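You operate a simulated robot arm through the tools that you are given. There is no shell and no other tool.

The job below is to be done with a simulated two-armed robot. You get a single attempt, and the scene is never put back.

TASK
Couple the hose to the job card's outlet and start the pump on send.
Fine: couple first; send open, loop closed; leave the pump running with flow showing.

It is judged by the outcome, as a careful person would: the job done as asked, and still so three seconds after it is handed in. It fails if anything else is knocked over, pushed out of place, dropped, spilled or broken.

THE ROBOT
Two 7-joint arms with fingered hands on one trunk that stands fixed in place. Base frame: the origin is at the foot of the trunk, x ahead of it, y to its left, z up. Lengths are in mm, angles in degrees, forces in N, time in s.
The left shoulder is at [22, 171, 1398], the right one opposite. With the tool pointing down near the work surface each hand reaches from about 100 to 660 mm from the base axis, measured 20 degrees to its own side. Payload 4 kg a hand.
Tool frame (each hand has its own): the origin (TCP) lies between the finger pads and is the grasp point; the fingertips stand 26 mm ahead of it; z points along the fingers, y is the line along which they close. The gripper opens to 132 mm; its body begins 73 mm behind the TCP. The gripper is a hand of 4 fingers: y runs from the thumb to the fingers, the wrist lies at [0, 0, -224] in the tool frame, and closing takes about 1.5 s.
Orientation is that of the tool frame in the base frame, as a unit quaternion [w, x, y, z]. With the fingers straight down and closing along the base's y, the tool's x points along the base's -x, its y along +y and its z along -z.

THE INTERFACE
- The arms move only by the tool send_rows. It takes "left_steps", "right_steps" or both (then of equal length, played together; a hand with none holds still); each is a list of rows, each a list of 7 numbers: the gripper command, from -1 (shut) to 1 (fully open), values between in proportion, then the shift along the base's x, y, z in mm, then the turn, a rotation vector about the base's x, y, z in degrees. In form: [[hand, tx, ty, tz, wx, wy, wz], ...]. A call has 1 to 20 rows; each row shifts and turns the commanded pose from where the row before left it. Rows are played at 5 a second. More than 50 mm and 8.6 degrees between two rows, or a gripper value outside its range, and nothing of the call is played. A pose out of reach is approached as far as the arm can. The call stops where the force on the tool passes 40 N (or 10 N more than at its start, if that is more) or the arm is blocked; 0.2 s more then pass. The fingers move at their own pace (about 45 mm/s each) and stop on an object; they squeeze with about 29 N. The grip force told is the motor's: it shows also when the fingers shut on nothing. Time passes only in rows, and 0.2 s behind the last, so rows that do not move let the fingers close. The reply holds the time, the measured pose of the TCP, the force on the tool along the base axes, the opening and the grip force, in the units named above and with some noise, with the torque about the TCP (base axes, N m) and any sound that the robot's microphone picked up.
- Cameras (640 x 400 px; columns grow to the right, rows downward): "scene" is now at [87.2, 52.7, 1576.2]; the picture's right is [0.58, -0.82, -0.00], its down [-0.43, -0.30, -0.85] and it looks along [0.70, 0.49, -0.52] (base axes); focal length 231 px, centre (320, 200). "left" rides on the left gripper at [-68, 2, -97] in its tool frame; the picture's right is [-0.03, -1.00, 0.00], its down [0.82, -0.02, -0.58] and it looks along [0.58, -0.02, 0.82] (tool axes); focal length 270 px, centre (320, 200). "right" rides on the right gripper at [68, 2, -97] in its tool frame; the picture's right is [-0.02, 1.00, 0.00], its down [-0.82, -0.02, -0.58] and it looks along [-0.58, -0.01, 0.82] (tool axes); focal length 270 px, centre (320, 200).
- camera(camera): a new picture of that camera. It takes no simulated time.
- lift_body(by): moves the trunk up (or, below 0, down) by that many mm; the arms and the scene camera ride with it, the base frame stays. It gives what a move gives, with no picture.
- grasp_type(shape, hand): the hand has 4 fingers and takes this shape, open, in about a second: jaw (thumb against the fingers, like two jaws); tri (thumb and two fingers); tip (a fingertip pinch); poke (one finger out to press); point (the index stretched); flat (the hand flat); cup (the hand cupped); fist (a fist). The gripper value then closes the fingers along that shape, each until it touches; the sizes above hold for jaw. It gives what a move gives, with no picture.
- turn_head(pan, tilt): turns the head with the scene camera to pan (to the left, within 86 degrees either way) and tilt (down, from -29 to 69), counted from straight ahead of the robot (the tilt from the chest, where the trunk bows). It gives what a move gives.
- measure_at(camera, pixels): for up to 12 pixels [column, row] of the newest picture of that camera ("zoom" is the newest enlarged one), the place [x, y, z] in the base frame of the surface seen there, good to about 3 mm. It takes no simulated time.
- close_up(camera, box): a new picture of the part [left, top, right, bottom] of that camera's present view, enlarged. It takes no simulated time.
- finish_job(): hands the job in; it is judged then, once.

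Leave the grippers open and the arms clear of the work at the hand-in unless told otherwise.

The tools are called after ">>>" by a JSON object that holds its "op" and its "data". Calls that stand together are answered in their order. send_rows: Moves the arms, as the interface text tells. Its arguments: {"type":"object","properties":{"left_steps":{"type":"array","items":{"type":"array","items":{"type":"number"}}},"right_steps":{"type":"array","items":{"type":"array","items":{"type":"number"}}}},"required":[]} The other tools are called the same way: lift_body (by) moves the trunk up or down; grasp_type (shape, hand) gives the hand a shape; turn_head (pan, tilt) turns the head that bears the scene camera; camera (camera) takes a picture; measure_at (camera, pixels) gives the place of the surface under pixels of a picture; close_up (camera, box) takes an enlarged picture of a part of a camera's view; finish_job () hands the job in.

At the start:

```text
time: 0.0
left_tcp_pos: [403.4, 540.2, 1453.7]
left_tcp_rot: [-0.001, 0.0, 1.0, 0.0]
left_ft_force: [-0.8, -0.5, -0.6]
left_ft_torque: [-0.02, -0.04, 0.02]
left_opening: 131.8
left_gripper_force: 0.1
left_shape: jaw
right_tcp_pos: [468.9, 48.1, 1471.5]
right_tcp_rot: [0.0, 0.0, 1.0, 0.0]
right_ft_force: [-0.6, 0.7, 0.7]
right_ft_torque: [-0.02, -0.01, -0.01]
right_opening: 131.8
right_gripper_force: 0.0
right_shape: jaw
trunk travel left (down, up): [-625.0, 130.0]
head pan, tilt (commanded): [35.4, 31.5]
```

scene: 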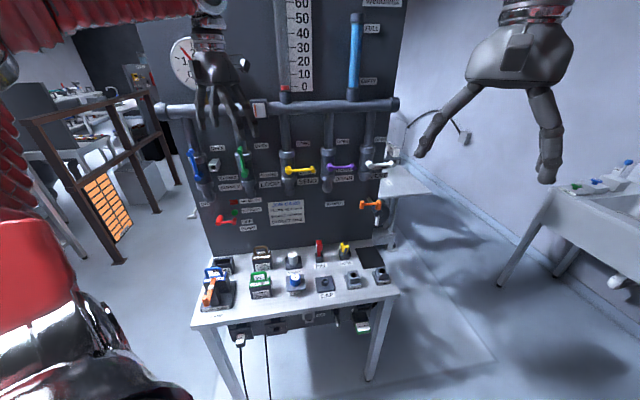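
right: 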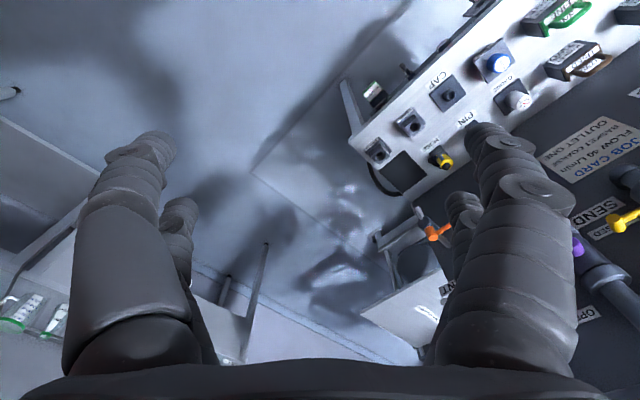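
left: 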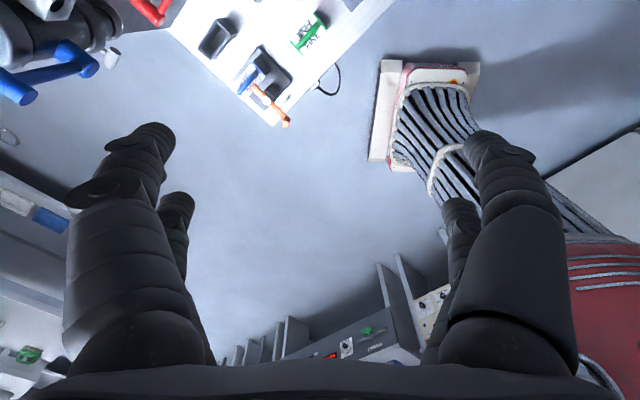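

I see a panel with pipes, coloured valves, a job card and a table of couplings. I'll take closer looks at the panel before moving anything.

>>> {"op": "close_up", "data": {"camera": "scene", "box": [160, 90, 420, 250]}}

>>> {"op": "close_up", "data": {"camera": "scene", "box": [180, 230, 420, 380]}}

>>> {"op": "close_up", "data": {"camera": "scene", "box": [200, 180, 320, 255]}}

```text
2.46 times, centred on (290, 170) of scene
```

zoom: 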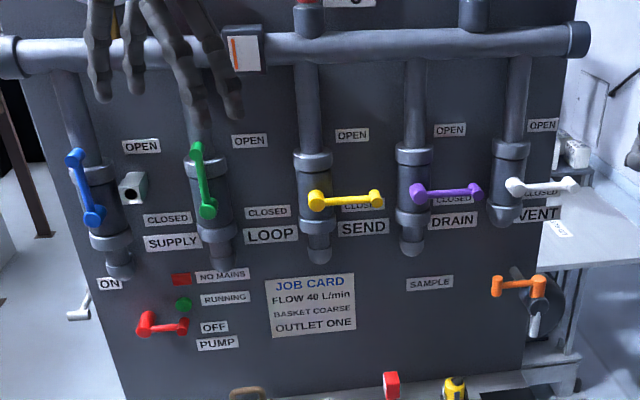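

```text
2.67 times, centred on (300, 305) of scene
```

zoom: 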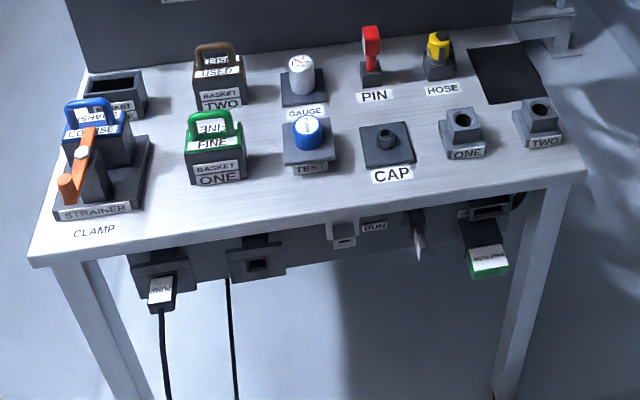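

```text
5.33 times, centred on (260, 218) of scene
```

zoom: 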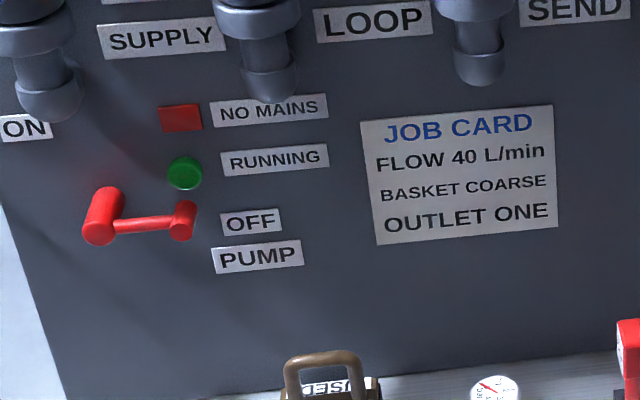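

The card reads FLOW 40 L/min, BASKET COARSE, OUTLET ONE. The valves, lamps and the plugs under the table edge need closer inspection, so I'll zoom in on each.

>>> {"op": "close_up", "data": {"camera": "scene", "box": [220, 295, 400, 395]}}

>>> {"op": "close_up", "data": {"camera": "scene", "box": [300, 230, 400, 300]}}

>>> {"op": "close_up", "data": {"camera": "scene", "box": [190, 235, 310, 310]}}

>>> {"op": "close_up", "data": {"camera": "scene", "box": [320, 130, 440, 250]}}

>>> {"op": "close_up", "data": {"camera": "scene", "box": [160, 0, 420, 120]}}

```text
3.56 times, centred on (310, 345) of scene
```

zoom: 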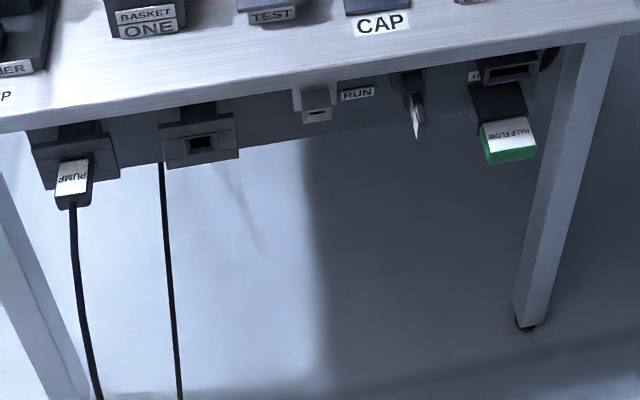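

```text
5.71 times, centred on (350, 265) of scene
```

zoom: 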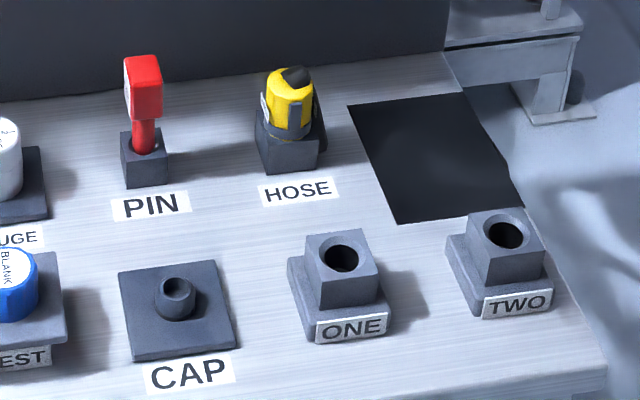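

```text
5.33 times, centred on (250, 272) of scene
```

zoom: 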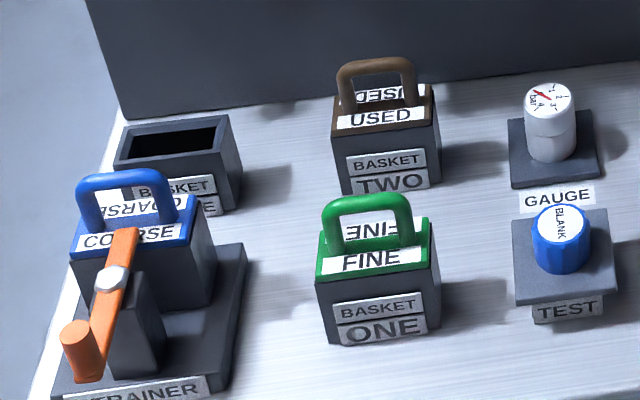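

```text
3.33 times, centred on (380, 190) of scene
```

zoom: 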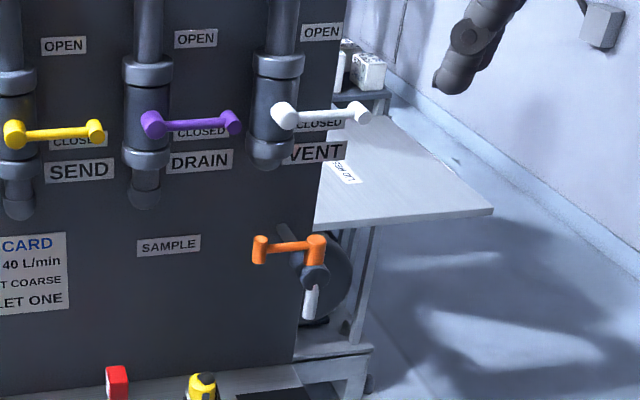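

```text
2.46 times, centred on (290, 60) of scene
```

zoom: 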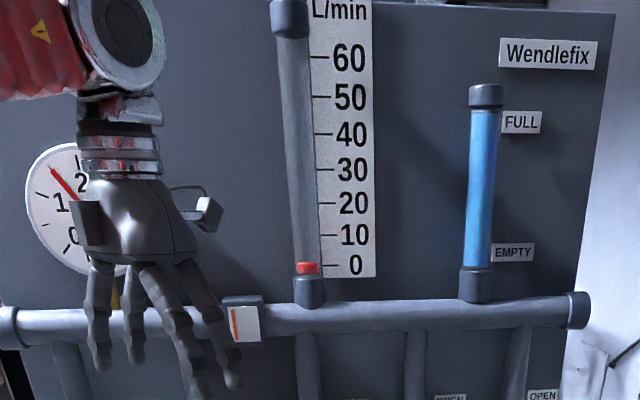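

Blue SUPPLY and green LOOP point up (OPEN); SEND, DRAIN and VENT point right (CLOSED); the PUMP lever points at OFF. The last picture was of the upper board, so I'll retake the full scene picture and measure the key points.

>>> {"op": "camera", "data": {"camera": "scene"}}

>>> {"op": "measure_at", "data": {"camera": "scene", "pixels": [[345, 246], [353, 281], [381, 275], [319, 246], [288, 170], [312, 170], [220, 221], [234, 222], [245, 176], [239, 151], [370, 255], [300, 215]]}}

>>> {"op": "measure_at", "data": {"camera": "scene", "pixels": [[345, 259], [344, 264], [195, 325], [398, 292], [210, 250], [330, 297], [290, 108], [290, 180], [200, 180], [373, 222], [362, 204], [380, 204]]}}

```text
taken
```

scene: 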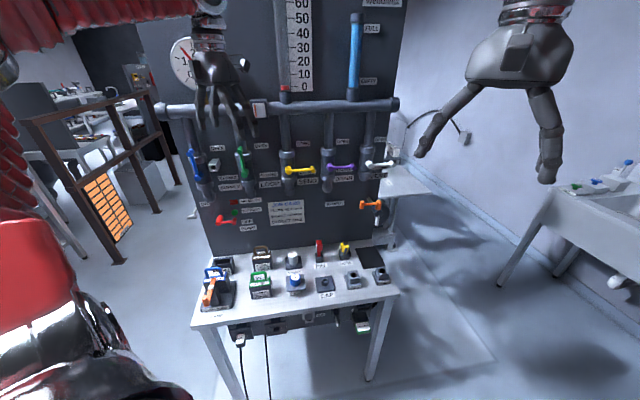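

```text
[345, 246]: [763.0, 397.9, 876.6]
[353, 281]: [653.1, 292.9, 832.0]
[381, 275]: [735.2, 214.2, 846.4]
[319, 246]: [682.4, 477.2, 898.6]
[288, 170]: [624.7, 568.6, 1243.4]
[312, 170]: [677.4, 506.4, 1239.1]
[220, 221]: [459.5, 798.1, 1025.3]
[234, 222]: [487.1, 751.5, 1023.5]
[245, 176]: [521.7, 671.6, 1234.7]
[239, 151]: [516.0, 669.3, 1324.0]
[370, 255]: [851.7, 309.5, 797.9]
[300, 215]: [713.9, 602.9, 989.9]
```

```text
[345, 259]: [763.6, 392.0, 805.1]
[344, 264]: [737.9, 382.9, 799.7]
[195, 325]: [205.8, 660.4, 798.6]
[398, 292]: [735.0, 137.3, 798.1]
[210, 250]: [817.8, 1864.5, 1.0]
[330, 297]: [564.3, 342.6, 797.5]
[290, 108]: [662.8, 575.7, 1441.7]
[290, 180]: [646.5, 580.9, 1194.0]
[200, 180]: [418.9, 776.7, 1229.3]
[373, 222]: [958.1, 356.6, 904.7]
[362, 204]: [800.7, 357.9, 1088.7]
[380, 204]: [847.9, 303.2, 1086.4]
```

Key places: hose grip near (763, 398, 877), outlet ONE near (653, 293, 832), SEND lever near (625–677, 569–506, 1243), pump lever near (459–487, 798–751, 1025). These are low and far, so I'll lower the trunk by 250 mm to extend the left arm's reach. The hands hang well in front of the board.

>>> {"op": "lift_body", "data": {"by": -250}}

>>> {"op": "camera", "data": {"camera": "scene"}}

```text
time: 2.6
left_tcp_pos: [402.6, 539.6, 1203.2]
left_tcp_rot: [0.0, -0.001, 1.0, -0.001]
left_ft_force: [0.1, -0.2, -0.1]
left_ft_torque: [0.01, 0.02, -0.01]
left_opening: 131.7
left_gripper_force: 0.2
left_shape: jaw
right_tcp_pos: [468.8, 49.3, 1223.5]
right_tcp_rot: [0.0, -0.001, 1.0, 0.001]
right_ft_force: [0.1, 0.7, -0.5]
right_ft_torque: [-0.03, -0.03, 0.0]
right_opening: 131.9
right_gripper_force: 0.0
right_shape: jaw
trunk travel left (down, up): [-375.0, 380.0]
head pan, tilt (commanded): [35.4, 31.5]
```

```text
taken
```

scene: 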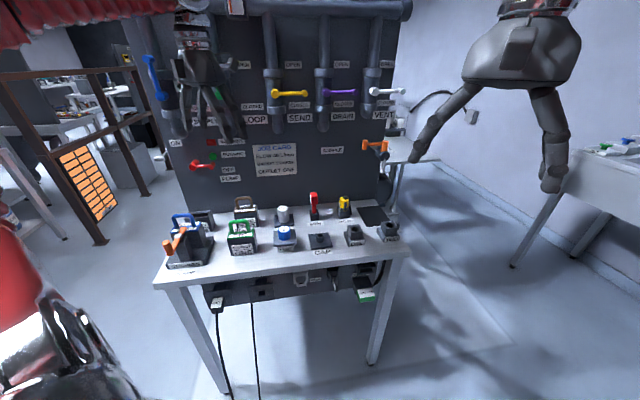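

The trunk is lower now and the board fills more of the view. I'll zoom in on the hose, the outlets and the front edge of the table.

>>> {"op": "close_up", "data": {"camera": "scene", "box": [300, 180, 410, 250]}}

>>> {"op": "measure_at", "data": {"camera": "zoom", "pixels": [[255, 130], [255, 160], [255, 200], [310, 300], [335, 310], [300, 350], [520, 275], [550, 285], [80, 110], [85, 170], [250, 115], [275, 155]]}}

>>> {"op": "close_up", "data": {"camera": "scene", "box": [190, 255, 410, 390]}}

>>> {"op": "close_up", "data": {"camera": "scene", "box": [340, 80, 440, 170]}}

```text
5.71 times, centred on (355, 215) of scene
```

zoom: 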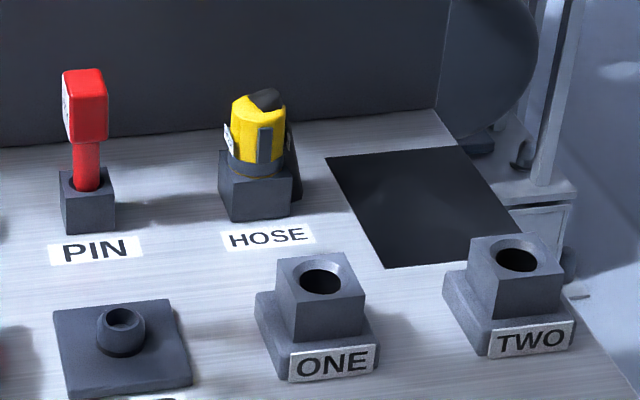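

```text
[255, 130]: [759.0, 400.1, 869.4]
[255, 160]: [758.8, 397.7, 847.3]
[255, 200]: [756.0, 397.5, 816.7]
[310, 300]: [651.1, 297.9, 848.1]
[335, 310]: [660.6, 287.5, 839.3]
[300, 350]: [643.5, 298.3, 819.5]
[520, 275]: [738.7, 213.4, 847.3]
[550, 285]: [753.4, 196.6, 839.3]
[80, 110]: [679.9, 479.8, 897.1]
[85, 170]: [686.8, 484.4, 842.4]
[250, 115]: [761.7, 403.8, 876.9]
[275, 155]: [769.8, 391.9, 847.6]
```

```text
2.91 times, centred on (300, 322) of scene
```

zoom: 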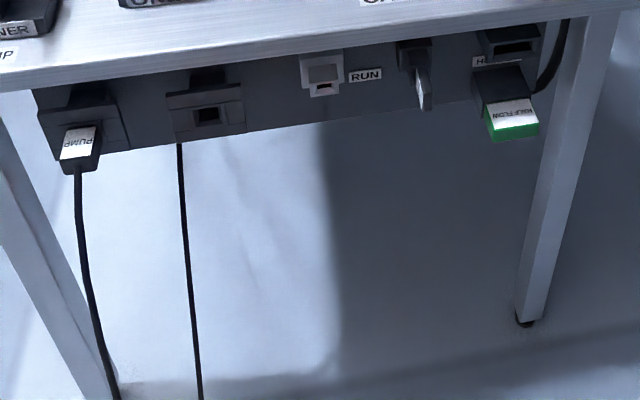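

```text
4.44 times, centred on (390, 125) of scene
```

zoom: 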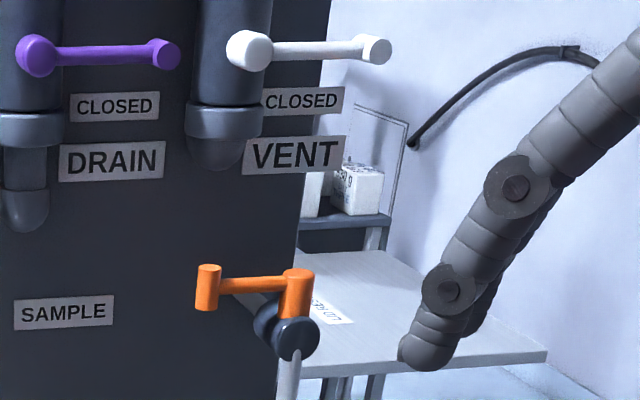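

The hose grip is a yellow body with grey side latches sitting in a "HOSE" block; ONE and TWO are block sockets with round holes. I'll check the NO MAINS lamp and the items under the edge (PUMP plug, empty socket, RUN, hanging tag, HALF FLOW module) more closely.

>>> {"op": "close_up", "data": {"camera": "scene", "box": [165, 125, 265, 190]}}

>>> {"op": "close_up", "data": {"camera": "scene", "box": [195, 265, 295, 330]}}

>>> {"op": "close_up", "data": {"camera": "scene", "box": [290, 255, 390, 320]}}

>>> {"op": "close_up", "data": {"camera": "scene", "box": [325, 185, 385, 225]}}

```text
6.15 times, centred on (215, 158) of scene
```

zoom: 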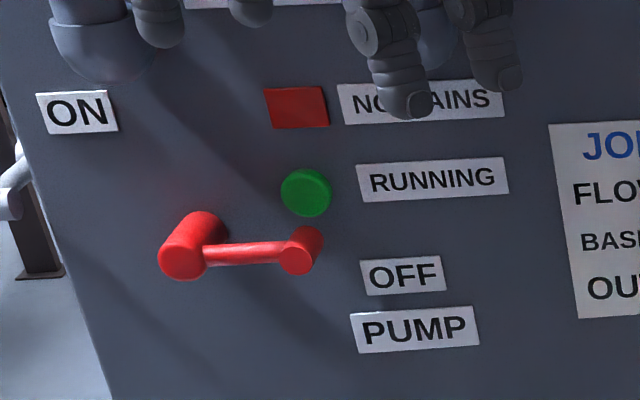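

```text
6.15 times, centred on (245, 298) of scene
```

zoom: 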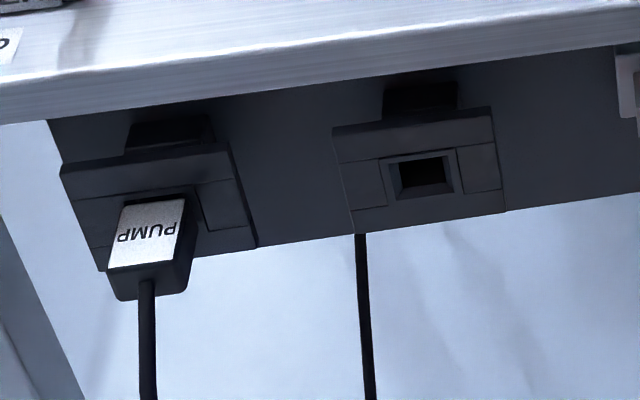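

```text
6.15 times, centred on (340, 288) of scene
```

zoom: 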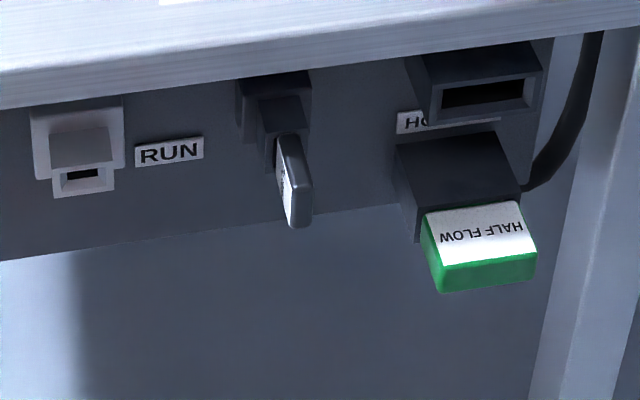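

```text
10.00 times, centred on (355, 205) of scene
```

zoom: 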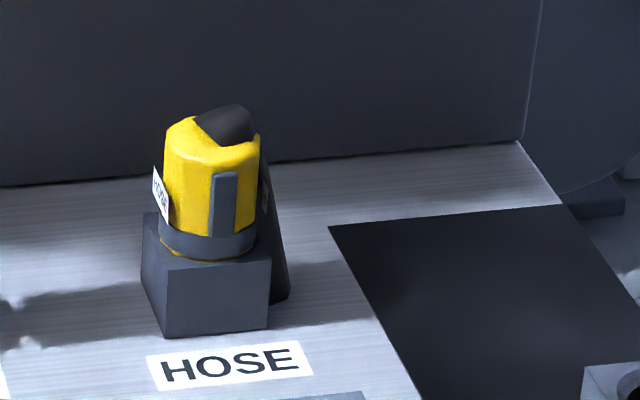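

I'll measure several board points (labels flat on the panel) and table-edge points to fix the board's orientation.

>>> {"op": "measure_at", "data": {"camera": "scene", "pixels": [[262, 150], [292, 150], [332, 150], [262, 172], [228, 168], [180, 143], [384, 115], [301, 118], [230, 205], [330, 205], [160, 283], [405, 245]]}}

>>> {"op": "measure_at", "data": {"camera": "scene", "pixels": [[276, 94], [303, 92], [290, 93], [161, 98], [150, 62], [155, 80], [195, 167], [213, 166], [205, 167], [371, 92], [401, 91], [323, 93]]}}

```text
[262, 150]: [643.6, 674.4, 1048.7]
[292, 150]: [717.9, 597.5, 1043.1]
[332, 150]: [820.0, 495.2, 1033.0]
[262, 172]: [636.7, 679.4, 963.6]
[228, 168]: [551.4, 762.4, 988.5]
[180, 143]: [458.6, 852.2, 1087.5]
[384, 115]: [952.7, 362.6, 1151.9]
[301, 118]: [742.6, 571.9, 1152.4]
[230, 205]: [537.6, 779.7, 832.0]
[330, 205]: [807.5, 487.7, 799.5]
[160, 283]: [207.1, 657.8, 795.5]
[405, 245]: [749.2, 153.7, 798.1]
```

```text
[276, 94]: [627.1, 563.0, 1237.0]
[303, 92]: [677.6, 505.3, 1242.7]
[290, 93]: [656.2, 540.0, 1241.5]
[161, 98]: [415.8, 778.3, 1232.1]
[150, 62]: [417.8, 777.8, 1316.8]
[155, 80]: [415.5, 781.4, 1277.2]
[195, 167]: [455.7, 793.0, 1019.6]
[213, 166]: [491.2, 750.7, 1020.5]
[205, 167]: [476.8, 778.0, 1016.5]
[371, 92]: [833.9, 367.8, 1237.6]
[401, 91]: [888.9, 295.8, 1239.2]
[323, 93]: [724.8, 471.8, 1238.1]
```

The board's direction is (0.71, −0.70) and it faces the robot at a yaw of about 45°. The hose sits directly behind outlet ONE, both at the same lateral offset. Next I'll turn the left hand 45° to face the board and pitch it forward 45°, backing off slightly as it turns.

>>> {"op": "send_rows", "data": {"left_steps": [[0.6, -7, -7.1, 0, 0, 0, 7.53], [0.6, -7, -7.1, 0, 0, 0, 7.53], [0.6, -7, -7.1, 0, 0, 0, 7.53], [0.6, -7, -7.1, 0, 0, 0, 7.53], [0.6, -7, -7.1, 0, 0, 0, 7.53], [0.6, -7, -7.1, 0, 0, 0, 7.55], [0.6, 0, 0, -5, 5.32, -5.28, 0], [0.6, 0, 0, -5, 5.32, -5.28, 0], [0.6, 0, 0, -5, 5.32, -5.28, 0], [0.6, 0, 0, -5, 5.32, -5.28, 0], [0.6, 0, 0, -5, 5.32, -5.28, 0], [0.6, 0, 0, -5, 5.32, -5.28, 0]]}}

>>> {"op": "camera", "data": {"camera": "scene"}}

```text
time: 5.2
left_tcp_pos: [361.7, 497.1, 1173.5]
left_tcp_rot: [0.353, -0.355, 0.853, 0.147]
left_ft_force: [0.1, -0.9, -0.1]
left_ft_torque: [0.0, -0.04, -0.02]
left_opening: 105.6
left_gripper_force: 0.0
left_shape: jaw
right_tcp_pos: [468.1, 48.6, 1222.2]
right_tcp_rot: [0.0, -0.001, 1.0, 0.0]
right_ft_force: [-0.1, -1.0, 0.3]
right_ft_torque: [0.0, 0.01, 0.0]
right_opening: 132.0
right_gripper_force: 0.0
right_shape: jaw
trunk travel left (down, up): [-375.0, 380.0]
head pan, tilt (commanded): [35.4, 31.5]
```

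```text
taken
```

scene: 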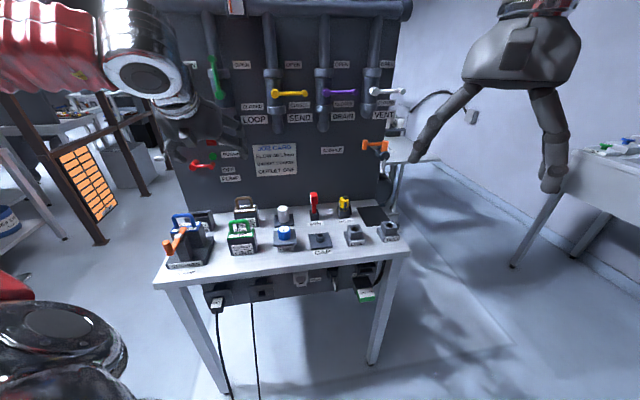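

The orientation came out as planned (quaternion 0.353, −0.355, 0.853, 0.147). I'll slide the left hand to the right along the board's face and stop above and in front of the hose, so I can look at it with the hand camera.

>>> {"op": "send_rows", "data": {"left_steps": [[0.6, 31.2, -31, -14, 0, 0, 0], [0.6, 31.2, -31, -14, 0, 0, 0], [0.6, 31.2, -31, -14, 0, 0, 0], [0.6, 31.2, -31, -14, 0, 0, 0], [0.6, 31.2, -31, -14, 0, 0, 0], [0.6, 31.2, -31, -14, 0, 0, 0], [0.6, 31.2, -31, -14, 0, 0, 0], [0.6, 31.2, -31, -14, 0, 0, 0], [0.6, 24, 24.2, -20, 0, 0, 0], [0.6, 24, 24.2, -20, 0, 0, 0], [0.6, 24, 24.2, -20, 0, 0, 0], [0.6, 24, 24.2, -20, 0, 0, 0]]}}

>>> {"op": "camera", "data": {"camera": "left"}}

>>> {"op": "camera", "data": {"camera": "scene"}}

```text
time: 7.8
left_tcp_pos: [703.8, 345.0, 983.2]
left_tcp_rot: [0.353, -0.355, 0.853, 0.148]
left_ft_force: [0.0, 0.5, -0.4]
left_ft_torque: [0.0, -0.01, -0.02]
left_opening: 105.8
left_gripper_force: 0.1
left_shape: jaw
right_tcp_pos: [470.9, 48.9, 1221.8]
right_tcp_rot: [-0.001, 0.0, 1.0, 0.0]
right_ft_force: [-0.1, 0.7, 0.2]
right_ft_torque: [-0.01, 0.01, -0.01]
right_opening: 132.1
right_gripper_force: 0.1
right_shape: jaw
trunk travel left (down, up): [-375.0, 380.0]
head pan, tilt (commanded): [35.4, 31.5]
```

```text
taken
```

left: 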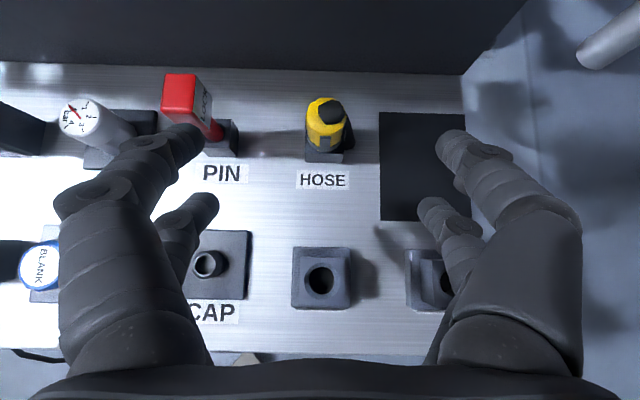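

```text
taken
```

scene: 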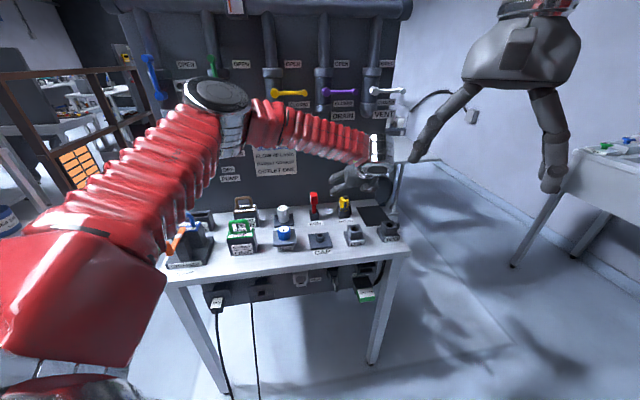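

Now I have an overhead view: the hose grip is at about (327, 125) and ONE's hole at (320, 280) in the left picture. I'll zoom in on both.

>>> {"op": "close_up", "data": {"camera": "left", "box": [280, 80, 376, 190]}}

>>> {"op": "close_up", "data": {"camera": "left", "box": [270, 230, 370, 320]}}

>>> {"op": "measure_at", "data": {"camera": "left", "pixels": [[315, 112], [325, 104], [340, 112], [325, 140], [307, 125], [346, 125], [322, 157], [305, 157], [343, 157], [296, 180], [322, 168], [352, 150]]}}

>>> {"op": "measure_at", "data": {"camera": "left", "pixels": [[298, 252], [346, 252], [298, 294], [346, 294], [320, 268], [308, 280], [333, 280], [320, 292], [320, 280], [292, 306], [350, 306], [210, 262]]}}

```text
3.64 times, centred on (328, 135) of left
```

zoom: 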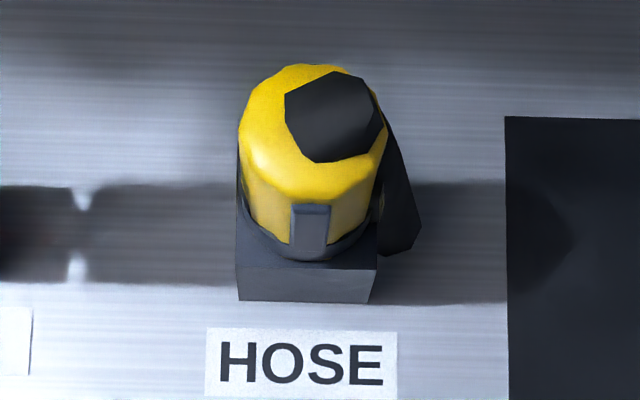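

```text
4.44 times, centred on (320, 275) of left
```

zoom: 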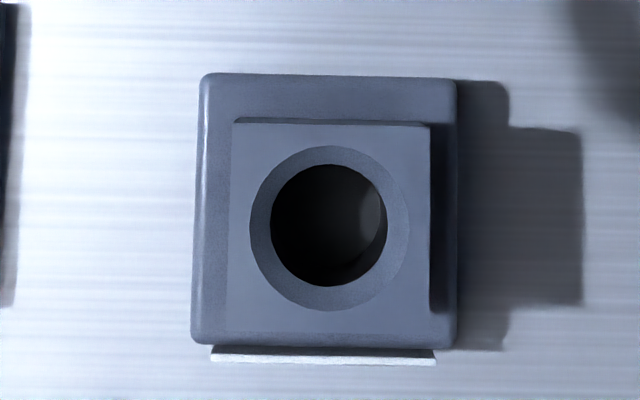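

```text
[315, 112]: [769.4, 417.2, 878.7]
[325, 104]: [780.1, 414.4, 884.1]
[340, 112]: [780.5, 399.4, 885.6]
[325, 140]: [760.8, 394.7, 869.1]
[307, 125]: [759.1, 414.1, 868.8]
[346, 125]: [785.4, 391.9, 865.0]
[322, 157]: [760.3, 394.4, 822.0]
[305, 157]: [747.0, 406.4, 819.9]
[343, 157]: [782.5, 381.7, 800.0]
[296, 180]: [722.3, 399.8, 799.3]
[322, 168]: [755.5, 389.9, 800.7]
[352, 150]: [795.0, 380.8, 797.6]
```

```text
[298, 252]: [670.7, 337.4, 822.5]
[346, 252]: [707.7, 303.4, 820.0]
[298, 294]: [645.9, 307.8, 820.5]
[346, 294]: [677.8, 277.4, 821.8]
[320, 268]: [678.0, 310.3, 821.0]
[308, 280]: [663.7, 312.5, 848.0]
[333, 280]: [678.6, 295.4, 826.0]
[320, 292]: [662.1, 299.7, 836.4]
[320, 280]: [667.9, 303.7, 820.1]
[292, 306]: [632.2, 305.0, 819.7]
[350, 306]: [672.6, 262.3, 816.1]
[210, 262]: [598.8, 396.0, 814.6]
```

From the camera geometry: the hose axis is at forward 832, lateral 263, body top z≈880, diameter ≈36 mm; ONE's hole is at forward 689, lateral 263, block top z≈848. The move from one to the other is therefore 143 mm straight toward the robot. I'll narrow the fingers to about 79 mm (the PIN is 115 mm to the left) and go to a pre-grasp point 90 mm back along the tool axis.

>>> {"op": "send_rows", "data": {"left_steps": [[0.2, 7.1, 4.2, -15.9, 0, 0, 0], [0.2, 7.1, 4.2, -15.9, 0, 0, 0], [0.2, 7.1, 4.2, -15.9, 0, 0, 0], [0.2, 0, 0, 0, 0, 0, 0]]}}

>>> {"op": "camera", "data": {"camera": "left"}}

>>> {"op": "close_up", "data": {"camera": "scene", "box": [290, 130, 420, 250]}}

```text
time: 8.8
left_tcp_pos: [712.1, 367.8, 942.9]
left_tcp_rot: [0.353, -0.355, 0.853, 0.146]
left_ft_force: [0.5, 0.5, 0.6]
left_ft_torque: [0.02, -0.03, 0.0]
left_opening: 79.7
left_gripper_force: 0.0
left_shape: jaw
left hand out of reach, approached as far as the arm can: row 2, 3
right_tcp_pos: [467.5, 49.1, 1222.9]
right_tcp_rot: [0.0, 0.0, 1.0, 0.001]
right_ft_force: [-0.1, 0.4, -0.1]
right_ft_torque: [0.01, 0.03, -0.02]
right_opening: 132.0
right_gripper_force: 0.0
right_shape: jaw
trunk travel left (down, up): [-375.0, 380.0]
head pan, tilt (commanded): [35.4, 31.5]
```

```text
taken
```

left: 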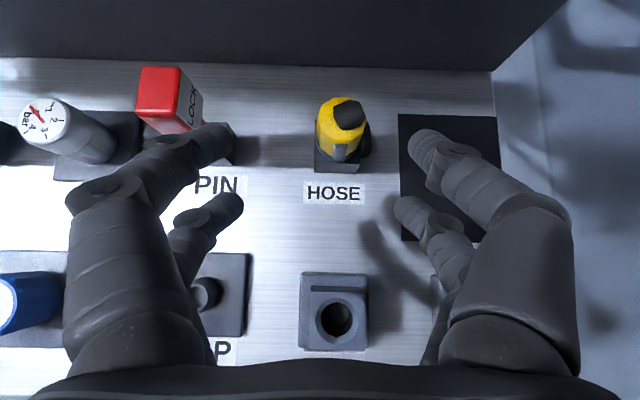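

```text
3.33 times, centred on (355, 190) of scene
```

zoom: 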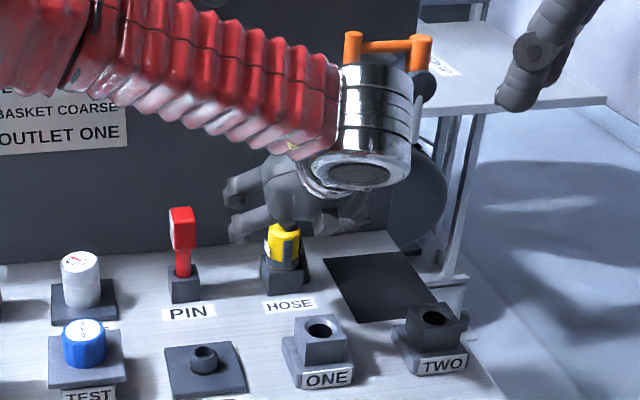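

The left arm hit its reach limit (shoulder-to-wrist about 587 mm). The hose needs a flatter hand aimed along the shoulder–hose line, with the trunk lower. First I'll back the hand off and up.

>>> {"op": "send_rows", "data": {"left_steps": [[0.2, -30, -12.5, 27, 0, 0, 0], [0.2, -30, -12.5, 27, 0, 0, 0], [0.2, -30, -12.5, 27, 0, 0, 0], [0.2, -30, -12.5, 27, 0, 0, 0]]}}

```text
time: 9.8
left_tcp_pos: [593.3, 319.9, 1049.2]
left_tcp_rot: [0.353, -0.355, 0.853, 0.147]
left_ft_force: [0.5, 0.2, 0.1]
left_ft_torque: [-0.02, -0.01, -0.02]
left_opening: 79.5
left_gripper_force: 0.1
left_shape: jaw
right_tcp_pos: [467.4, 48.1, 1222.3]
right_tcp_rot: [-0.001, 0.001, 1.0, 0.001]
right_ft_force: [0.4, -0.5, 0.2]
right_ft_torque: [-0.01, -0.05, -0.03]
right_opening: 131.9
right_gripper_force: 0.0
right_shape: jaw
trunk travel left (down, up): [-375.0, 380.0]
head pan, tilt (commanded): [35.4, 31.5]
```

The retreat landed where commanded. Now I'll yaw the hand 26° clockwise and flatten it from 45° to 20° below horizontal.

>>> {"op": "send_rows", "data": {"left_steps": [[0.2, -8, -4, 0, 0, 0, -6.5], [0.2, -8, -4, 0, 0, 0, -6.5], [0.2, -8, -4, 0, 0, 0, -6.5], [0.2, -8, -4, 0, 0, 0, -6.5], [0.2, 0, 0, 0, 2.06, -5.9, 0], [0.2, 0, 0, 0, 2.06, -5.9, 0], [0.2, 0, 0, 0, 2.06, -5.9, 0], [0.2, 0, 0, 0, 2.06, -5.9, 0]]}}

>>> {"op": "lift_body", "data": {"by": -150}}

>>> {"op": "camera", "data": {"camera": "scene"}}

>>> {"op": "camera", "data": {"camera": "left"}}

```text
time: 11.6
left_tcp_pos: [558.8, 303.9, 1050.6]
left_tcp_rot: [0.566, -0.137, 0.808, 0.095]
left_ft_force: [0.3, 1.0, 0.6]
left_ft_torque: [0.01, 0.03, -0.02]
left_opening: 79.7
left_gripper_force: 0.0
left_shape: jaw
right_tcp_pos: [468.8, 48.4, 1221.3]
right_tcp_rot: [-0.001, 0.0, 1.0, 0.0]
right_ft_force: [-0.2, -1.0, -0.2]
right_ft_torque: [-0.03, -0.01, 0.02]
right_opening: 132.2
right_gripper_force: 0.0
right_shape: jaw
trunk travel left (down, up): [-375.0, 380.0]
head pan, tilt (commanded): [35.4, 31.5]
```

```text
time: 13.3
left_tcp_pos: [559.0, 302.4, 899.0]
left_tcp_rot: [0.565, -0.136, 0.808, 0.095]
left_ft_force: [0.2, -0.2, 0.8]
left_ft_torque: [-0.02, -0.05, 0.01]
left_opening: 79.8
left_gripper_force: 0.1
left_shape: jaw
right_tcp_pos: [467.2, 49.6, 1073.7]
right_tcp_rot: [0.0, -0.001, 1.0, 0.001]
right_ft_force: [-0.4, 0.6, -0.6]
right_ft_torque: [0.02, 0.0, 0.03]
right_opening: 131.7
right_gripper_force: 0.1
right_shape: jaw
trunk travel left (down, up): [-225.0, 530.0]
head pan, tilt (commanded): [35.4, 31.5]
```

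```text
taken
```

scene: 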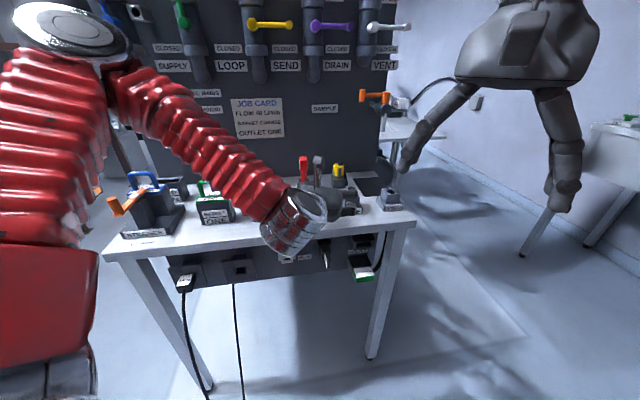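

```text
taken
```

left: 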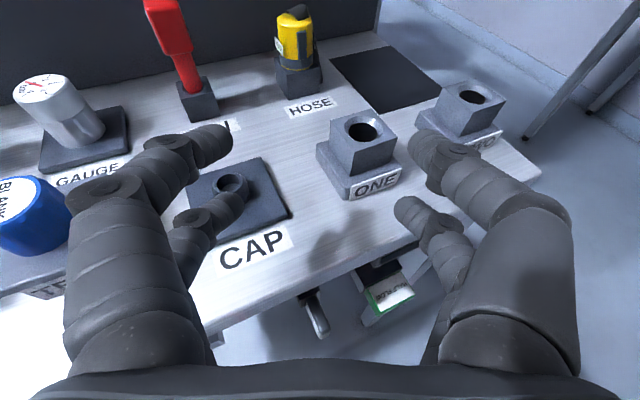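

The hose is now seen at (295, 45) in the left picture, ahead of the hand, with ONE at (362, 130) to the right. I'll raise the hand 40 mm to clear ONE's block, then advance to 80 mm short of the hose.

>>> {"op": "send_rows", "data": {"left_steps": [[0.2, 0, 0, 20, 0, 0, 0], [0.2, 0, 0, 20, 0, 0, 0], [0.2, 34, 19, -10, 0, 0, 0], [0.2, 34, 19, -10, 0, 0, 0], [0.2, 34, 19, -10, 0, 0, 0], [0.2, 34, 19, -10, 0, 0, 0], [0.2, 0, 0, 0, 0, 0, 0]]}}

>>> {"op": "camera", "data": {"camera": "left"}}

>>> {"op": "close_up", "data": {"camera": "scene", "box": [270, 130, 420, 250]}}

```text
time: 14.9
left_tcp_pos: [694.9, 379.2, 899.7]
left_tcp_rot: [0.565, -0.136, 0.808, 0.096]
left_ft_force: [0.4, 0.7, 0.3]
left_ft_torque: [0.0, 0.0, -0.01]
left_opening: 79.4
left_gripper_force: 0.1
left_shape: jaw
right_tcp_pos: [468.3, 49.0, 1071.8]
right_tcp_rot: [-0.001, -0.001, 1.0, 0.0]
right_ft_force: [-0.6, 0.4, -0.4]
right_ft_torque: [0.02, -0.03, 0.01]
right_opening: 132.1
right_gripper_force: 0.0
right_shape: jaw
trunk travel left (down, up): [-225.0, 530.0]
head pan, tilt (commanded): [35.4, 31.5]
```

```text
taken
```

left: 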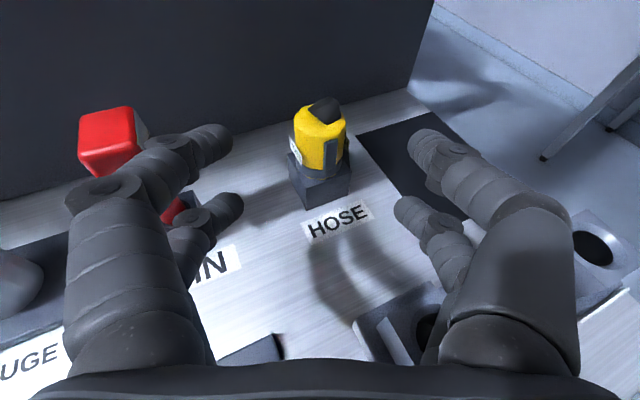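

```text
3.33 times, centred on (345, 190) of scene
```

zoom: 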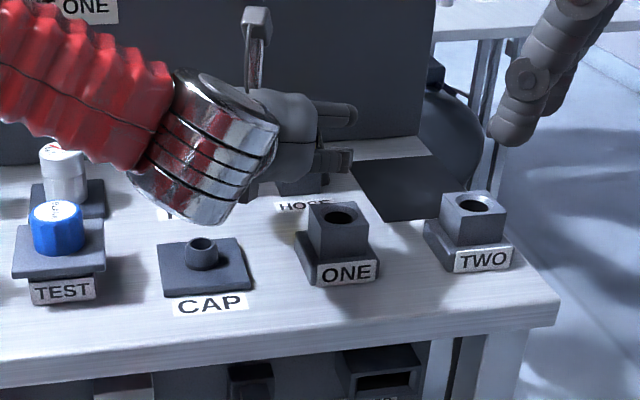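

The hose is centred at column ~322, between the fingers. I'll zoom in and measure its body to set the grip height.

>>> {"op": "close_up", "data": {"camera": "left", "box": [260, 80, 390, 240]}}

>>> {"op": "measure_at", "data": {"camera": "left", "pixels": [[308, 130], [310, 160], [308, 170], [332, 150], [345, 140], [345, 158], [318, 118], [300, 165], [325, 105], [320, 185], [297, 135], [328, 165]]}}

```text
2.50 times, centred on (325, 160) of left
```

zoom: 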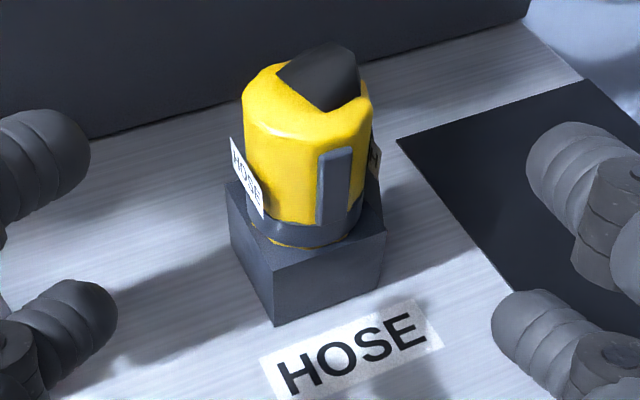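

```text
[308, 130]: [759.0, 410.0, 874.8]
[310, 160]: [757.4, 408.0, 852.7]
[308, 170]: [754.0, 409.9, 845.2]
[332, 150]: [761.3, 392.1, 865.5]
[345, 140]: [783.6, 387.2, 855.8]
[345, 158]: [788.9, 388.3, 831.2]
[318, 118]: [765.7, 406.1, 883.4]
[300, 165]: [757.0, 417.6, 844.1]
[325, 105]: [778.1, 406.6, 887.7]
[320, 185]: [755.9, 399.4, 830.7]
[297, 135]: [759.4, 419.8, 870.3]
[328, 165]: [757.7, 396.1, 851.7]
```

The body spans z≈838–883. I want to know exactly where the holder block's top is so the lower fingers clear it, so I'll measure the block in the enlarged picture.

>>> {"op": "measure_at", "data": {"camera": "zoom", "pixels": [[375, 222], [280, 258], [240, 210], [265, 245], [330, 250], [372, 212], [300, 90], [350, 130], [290, 240], [350, 215], [255, 95], [320, 70]]}}

```text
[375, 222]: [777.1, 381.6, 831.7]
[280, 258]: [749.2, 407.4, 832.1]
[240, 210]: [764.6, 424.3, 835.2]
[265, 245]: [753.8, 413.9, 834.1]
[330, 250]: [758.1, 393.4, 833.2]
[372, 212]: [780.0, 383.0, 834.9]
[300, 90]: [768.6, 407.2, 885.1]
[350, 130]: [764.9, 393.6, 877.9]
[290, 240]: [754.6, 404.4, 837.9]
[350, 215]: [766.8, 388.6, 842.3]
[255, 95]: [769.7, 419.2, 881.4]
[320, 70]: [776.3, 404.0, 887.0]
```

The holder's top is at z≈833 and the body reaches 886. I'll steepen the tilt slightly to 25° and bring the open fingers around the upper body at z≈890, watching the forces.

>>> {"op": "send_rows", "data": {"left_steps": [[0.2, 16.3, 5.4, -2.4, -1.6, 4.7, 0], [0.2, 16.3, 5.4, -2.4, 0, 0, 0], [0.2, 16.3, 5.4, -2.4, 0, 0, 0], [0.2, 16.3, 5.4, -2.4, 0, 0, 0], [0.2, 0, 0, 0, 0, 0, 0]]}}

>>> {"op": "camera", "data": {"camera": "left"}}

>>> {"op": "close_up", "data": {"camera": "scene", "box": [300, 130, 420, 220]}}

```text
time: 16.1
left_tcp_pos: [760.3, 402.6, 889.3]
left_tcp_rot: [0.529, -0.141, 0.832, 0.091]
left_ft_force: [-0.1, 0.2, -0.3]
left_ft_torque: [0.01, -0.02, 0.03]
left_opening: 79.9
left_gripper_force: 0.2
left_shape: jaw
right_tcp_pos: [469.0, 48.9, 1072.8]
right_tcp_rot: [0.0, -0.001, 1.0, 0.0]
right_ft_force: [-0.1, -0.7, 0.4]
right_ft_torque: [0.0, 0.01, 0.0]
right_opening: 131.7
right_gripper_force: 0.1
right_shape: jaw
trunk travel left (down, up): [-225.0, 530.0]
head pan, tilt (commanded): [35.4, 31.5]
```

```text
taken
```

left: 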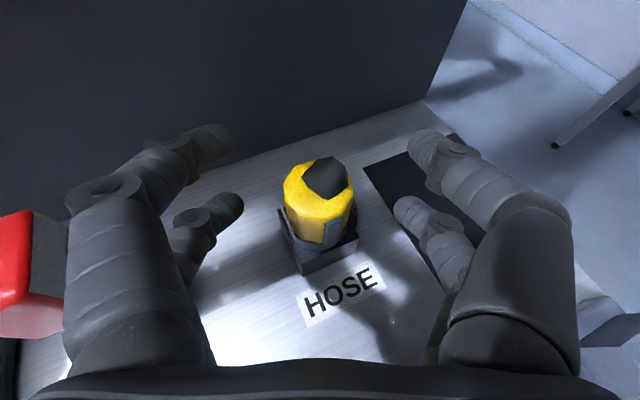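

```text
4.44 times, centred on (360, 175) of scene
```

zoom: 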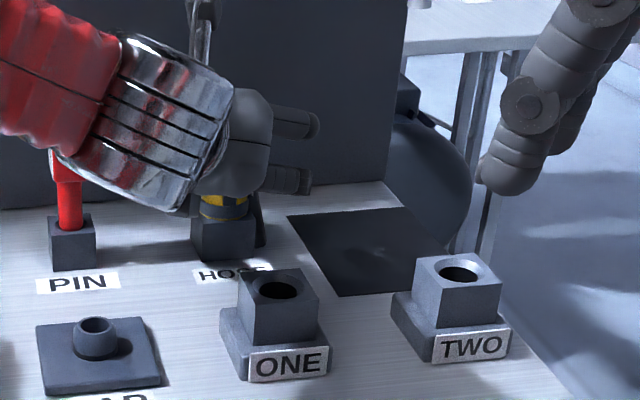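

The fingers straddle the yellow body, centred at column ~320. I'll lower 17 mm to the grip height, then check force.

>>> {"op": "send_rows", "data": {"left_steps": [[0.2, 0, 0, -8.5, 0, 0, 0], [0.2, 0, 0, -8.5, 0, 0, 0], [0.2, 0, 0, 0, 0, 0, 0]]}}

>>> {"op": "camera", "data": {"camera": "left"}}

>>> {"op": "close_up", "data": {"camera": "scene", "box": [320, 150, 390, 200]}}

```text
time: 16.9
left_tcp_pos: [761.1, 400.4, 873.0]
left_tcp_rot: [0.53, -0.14, 0.832, 0.09]
left_ft_force: [-0.2, 0.6, -0.1]
left_ft_torque: [0.01, 0.02, -0.02]
left_opening: 79.4
left_gripper_force: 0.0
left_shape: jaw
right_tcp_pos: [469.1, 49.4, 1072.6]
right_tcp_rot: [0.0, 0.0, 1.0, -0.001]
right_ft_force: [-0.2, -0.1, 0.3]
right_ft_torque: [0.0, -0.02, 0.03]
right_opening: 131.8
right_gripper_force: 0.0
right_shape: jaw
trunk travel left (down, up): [-225.0, 530.0]
head pan, tilt (commanded): [35.4, 31.5]
```

```text
taken
```

left: 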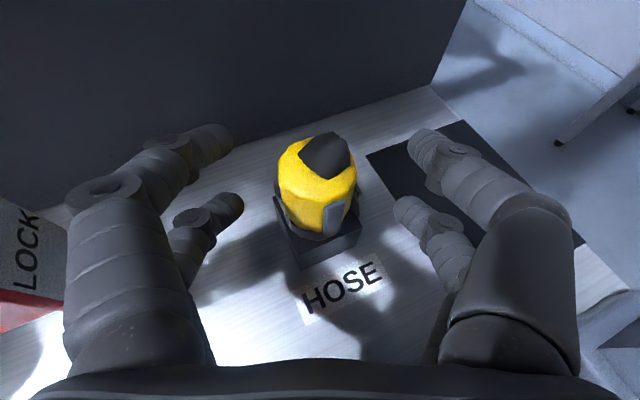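

```text
8.00 times, centred on (355, 175) of scene
```

zoom: 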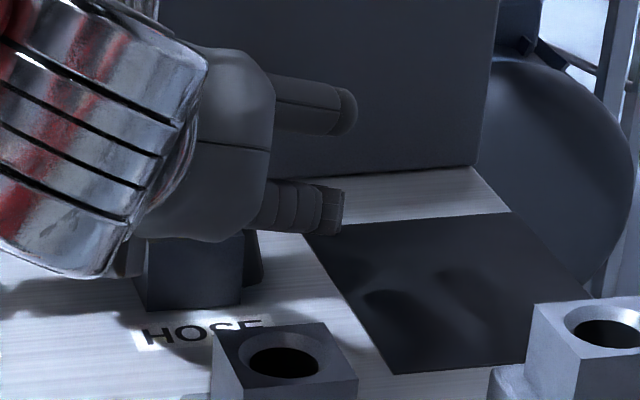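

No contact force so far. I'll close partway to about 46 mm first and check the alignment around the body.

>>> {"op": "send_rows", "data": {"left_steps": [[-0.3, 0, 0, 0, 0, 0, 0], [-0.3, 0, 0, 0, 0, 0, 0], [-0.3, 0, 0, 0, 0, 0, 0], [-0.3, 0, 0, 0, 0, 0, 0]]}}

>>> {"op": "camera", "data": {"camera": "left"}}

```text
time: 17.9
left_tcp_pos: [762.0, 401.5, 871.9]
left_tcp_rot: [0.529, -0.141, 0.832, 0.09]
left_ft_force: [0.5, 0.1, -0.4]
left_ft_torque: [-0.01, -0.03, -0.01]
left_opening: 46.8
left_gripper_force: 0.1
left_shape: jaw
right_tcp_pos: [468.7, 48.4, 1072.0]
right_tcp_rot: [0.001, 0.0, 1.0, 0.001]
right_ft_force: [0.7, -0.4, 0.5]
right_ft_torque: [0.0, 0.01, 0.0]
right_opening: 131.8
right_gripper_force: 0.1
right_shape: jaw
trunk travel left (down, up): [-225.0, 530.0]
head pan, tilt (commanded): [35.4, 31.5]
```

```text
taken
```

left: 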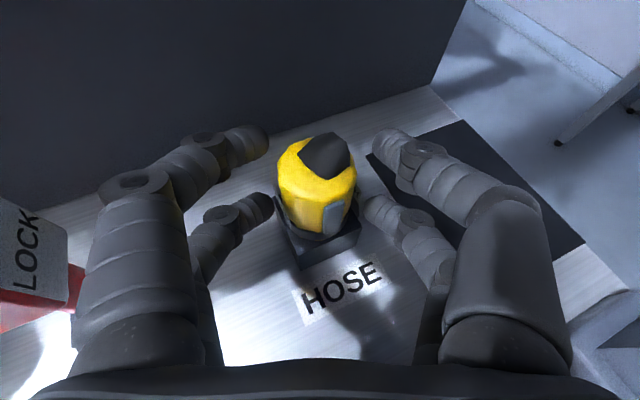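

The gap is even on both sides. I'll close the grip fully.

>>> {"op": "send_rows", "data": {"left_steps": [[-0.6, 0, 0, 0, 0, 0, 0], [-1, 0, 0, 0, 0, 0, 0], [-1, 0, 0, 0, 0, 0, 0], [-1, 0, 0, 0, 0, 0, 0], [-1, 0, 0, 0, 0, 0, 0]]}}

>>> {"op": "camera", "data": {"camera": "left"}}

>>> {"op": "close_up", "data": {"camera": "scene", "box": [320, 150, 390, 200]}}

```text
time: 19.1
left_tcp_pos: [761.4, 400.7, 874.1]
left_tcp_rot: [0.53, -0.141, 0.831, 0.09]
left_ft_force: [-0.6, 0.7, 9.1]
left_ft_torque: [-0.06, 0.03, 0.01]
left_opening: 18.0
left_gripper_force: 28.9
left_shape: jaw
right_tcp_pos: [468.3, 48.1, 1073.2]
right_tcp_rot: [0.0, 0.0, 1.0, 0.001]
right_ft_force: [0.5, -1.0, -0.6]
right_ft_torque: [0.01, -0.02, 0.04]
right_opening: 132.1
right_gripper_force: 0.0
right_shape: jaw
trunk travel left (down, up): [-225.0, 530.0]
head pan, tilt (commanded): [35.4, 31.5]
```

```text
taken
```

left: 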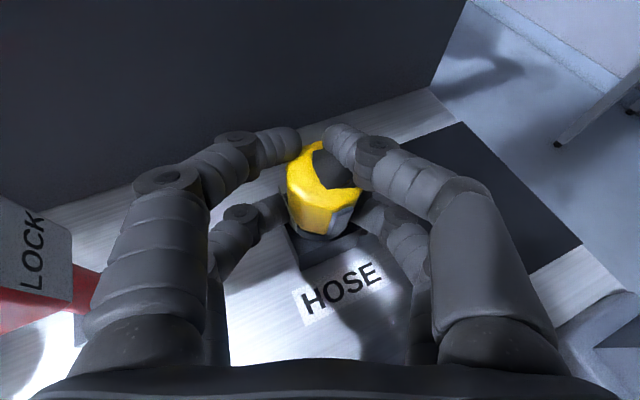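

```text
8.00 times, centred on (355, 175) of scene
```

zoom: 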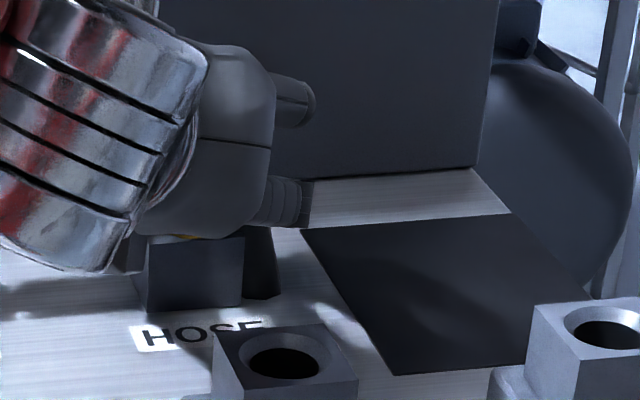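

The upper finger pair slid over the top edge (opening 18 mm, +9 N upward), so the grip is slightly too high. I'll reopen, tilt 5° steeper, back off 5 mm and come a few mm lower.

>>> {"op": "send_rows", "data": {"left_steps": [[-0.2, 0, 0, 0, 0, 0, 0], [-0.2, 0, 0, 0, 0, 0, 0], [-0.2, 0, 0, 2, 0, 0, 0], [-0.2, -4.7, -1.6, 0, -1.64, 4.72, 0], [-0.2, 0, 0, -2, 0, 0, 0], [-0.2, 0, 0, -2, 0, 0, 0], [-0.2, 0, 0, 0, 0, 0, 0]]}}

>>> {"op": "camera", "data": {"camera": "left"}}

>>> {"op": "close_up", "data": {"camera": "scene", "box": [320, 150, 390, 200]}}

```text
time: 20.7
left_tcp_pos: [754.9, 399.6, 871.7]
left_tcp_rot: [0.492, -0.145, 0.854, 0.084]
left_ft_force: [-0.5, 1.8, -0.1]
left_ft_torque: [0.01, -0.02, -0.01]
left_opening: 52.4
left_gripper_force: 0.0
left_shape: jaw
right_tcp_pos: [467.8, 49.6, 1071.3]
right_tcp_rot: [-0.001, 0.0, 1.0, 0.0]
right_ft_force: [0.4, 0.3, 0.1]
right_ft_torque: [-0.01, 0.01, 0.04]
right_opening: 131.6
right_gripper_force: 0.1
right_shape: jaw
trunk travel left (down, up): [-225.0, 530.0]
head pan, tilt (commanded): [35.4, 31.5]
```

```text
taken
```

left: 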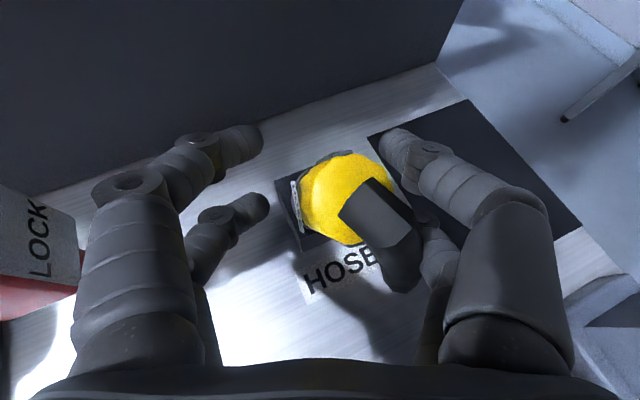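

```text
8.00 times, centred on (355, 175) of scene
```

zoom: 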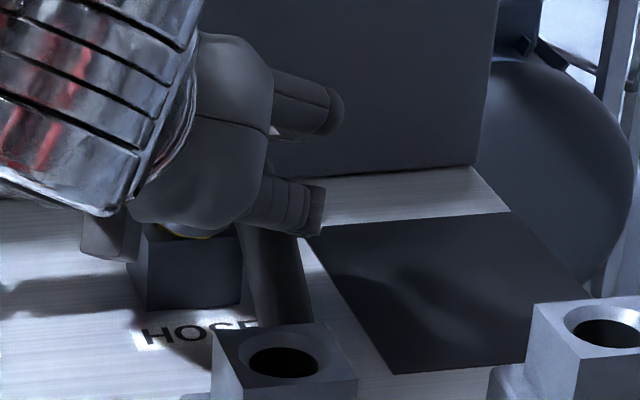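

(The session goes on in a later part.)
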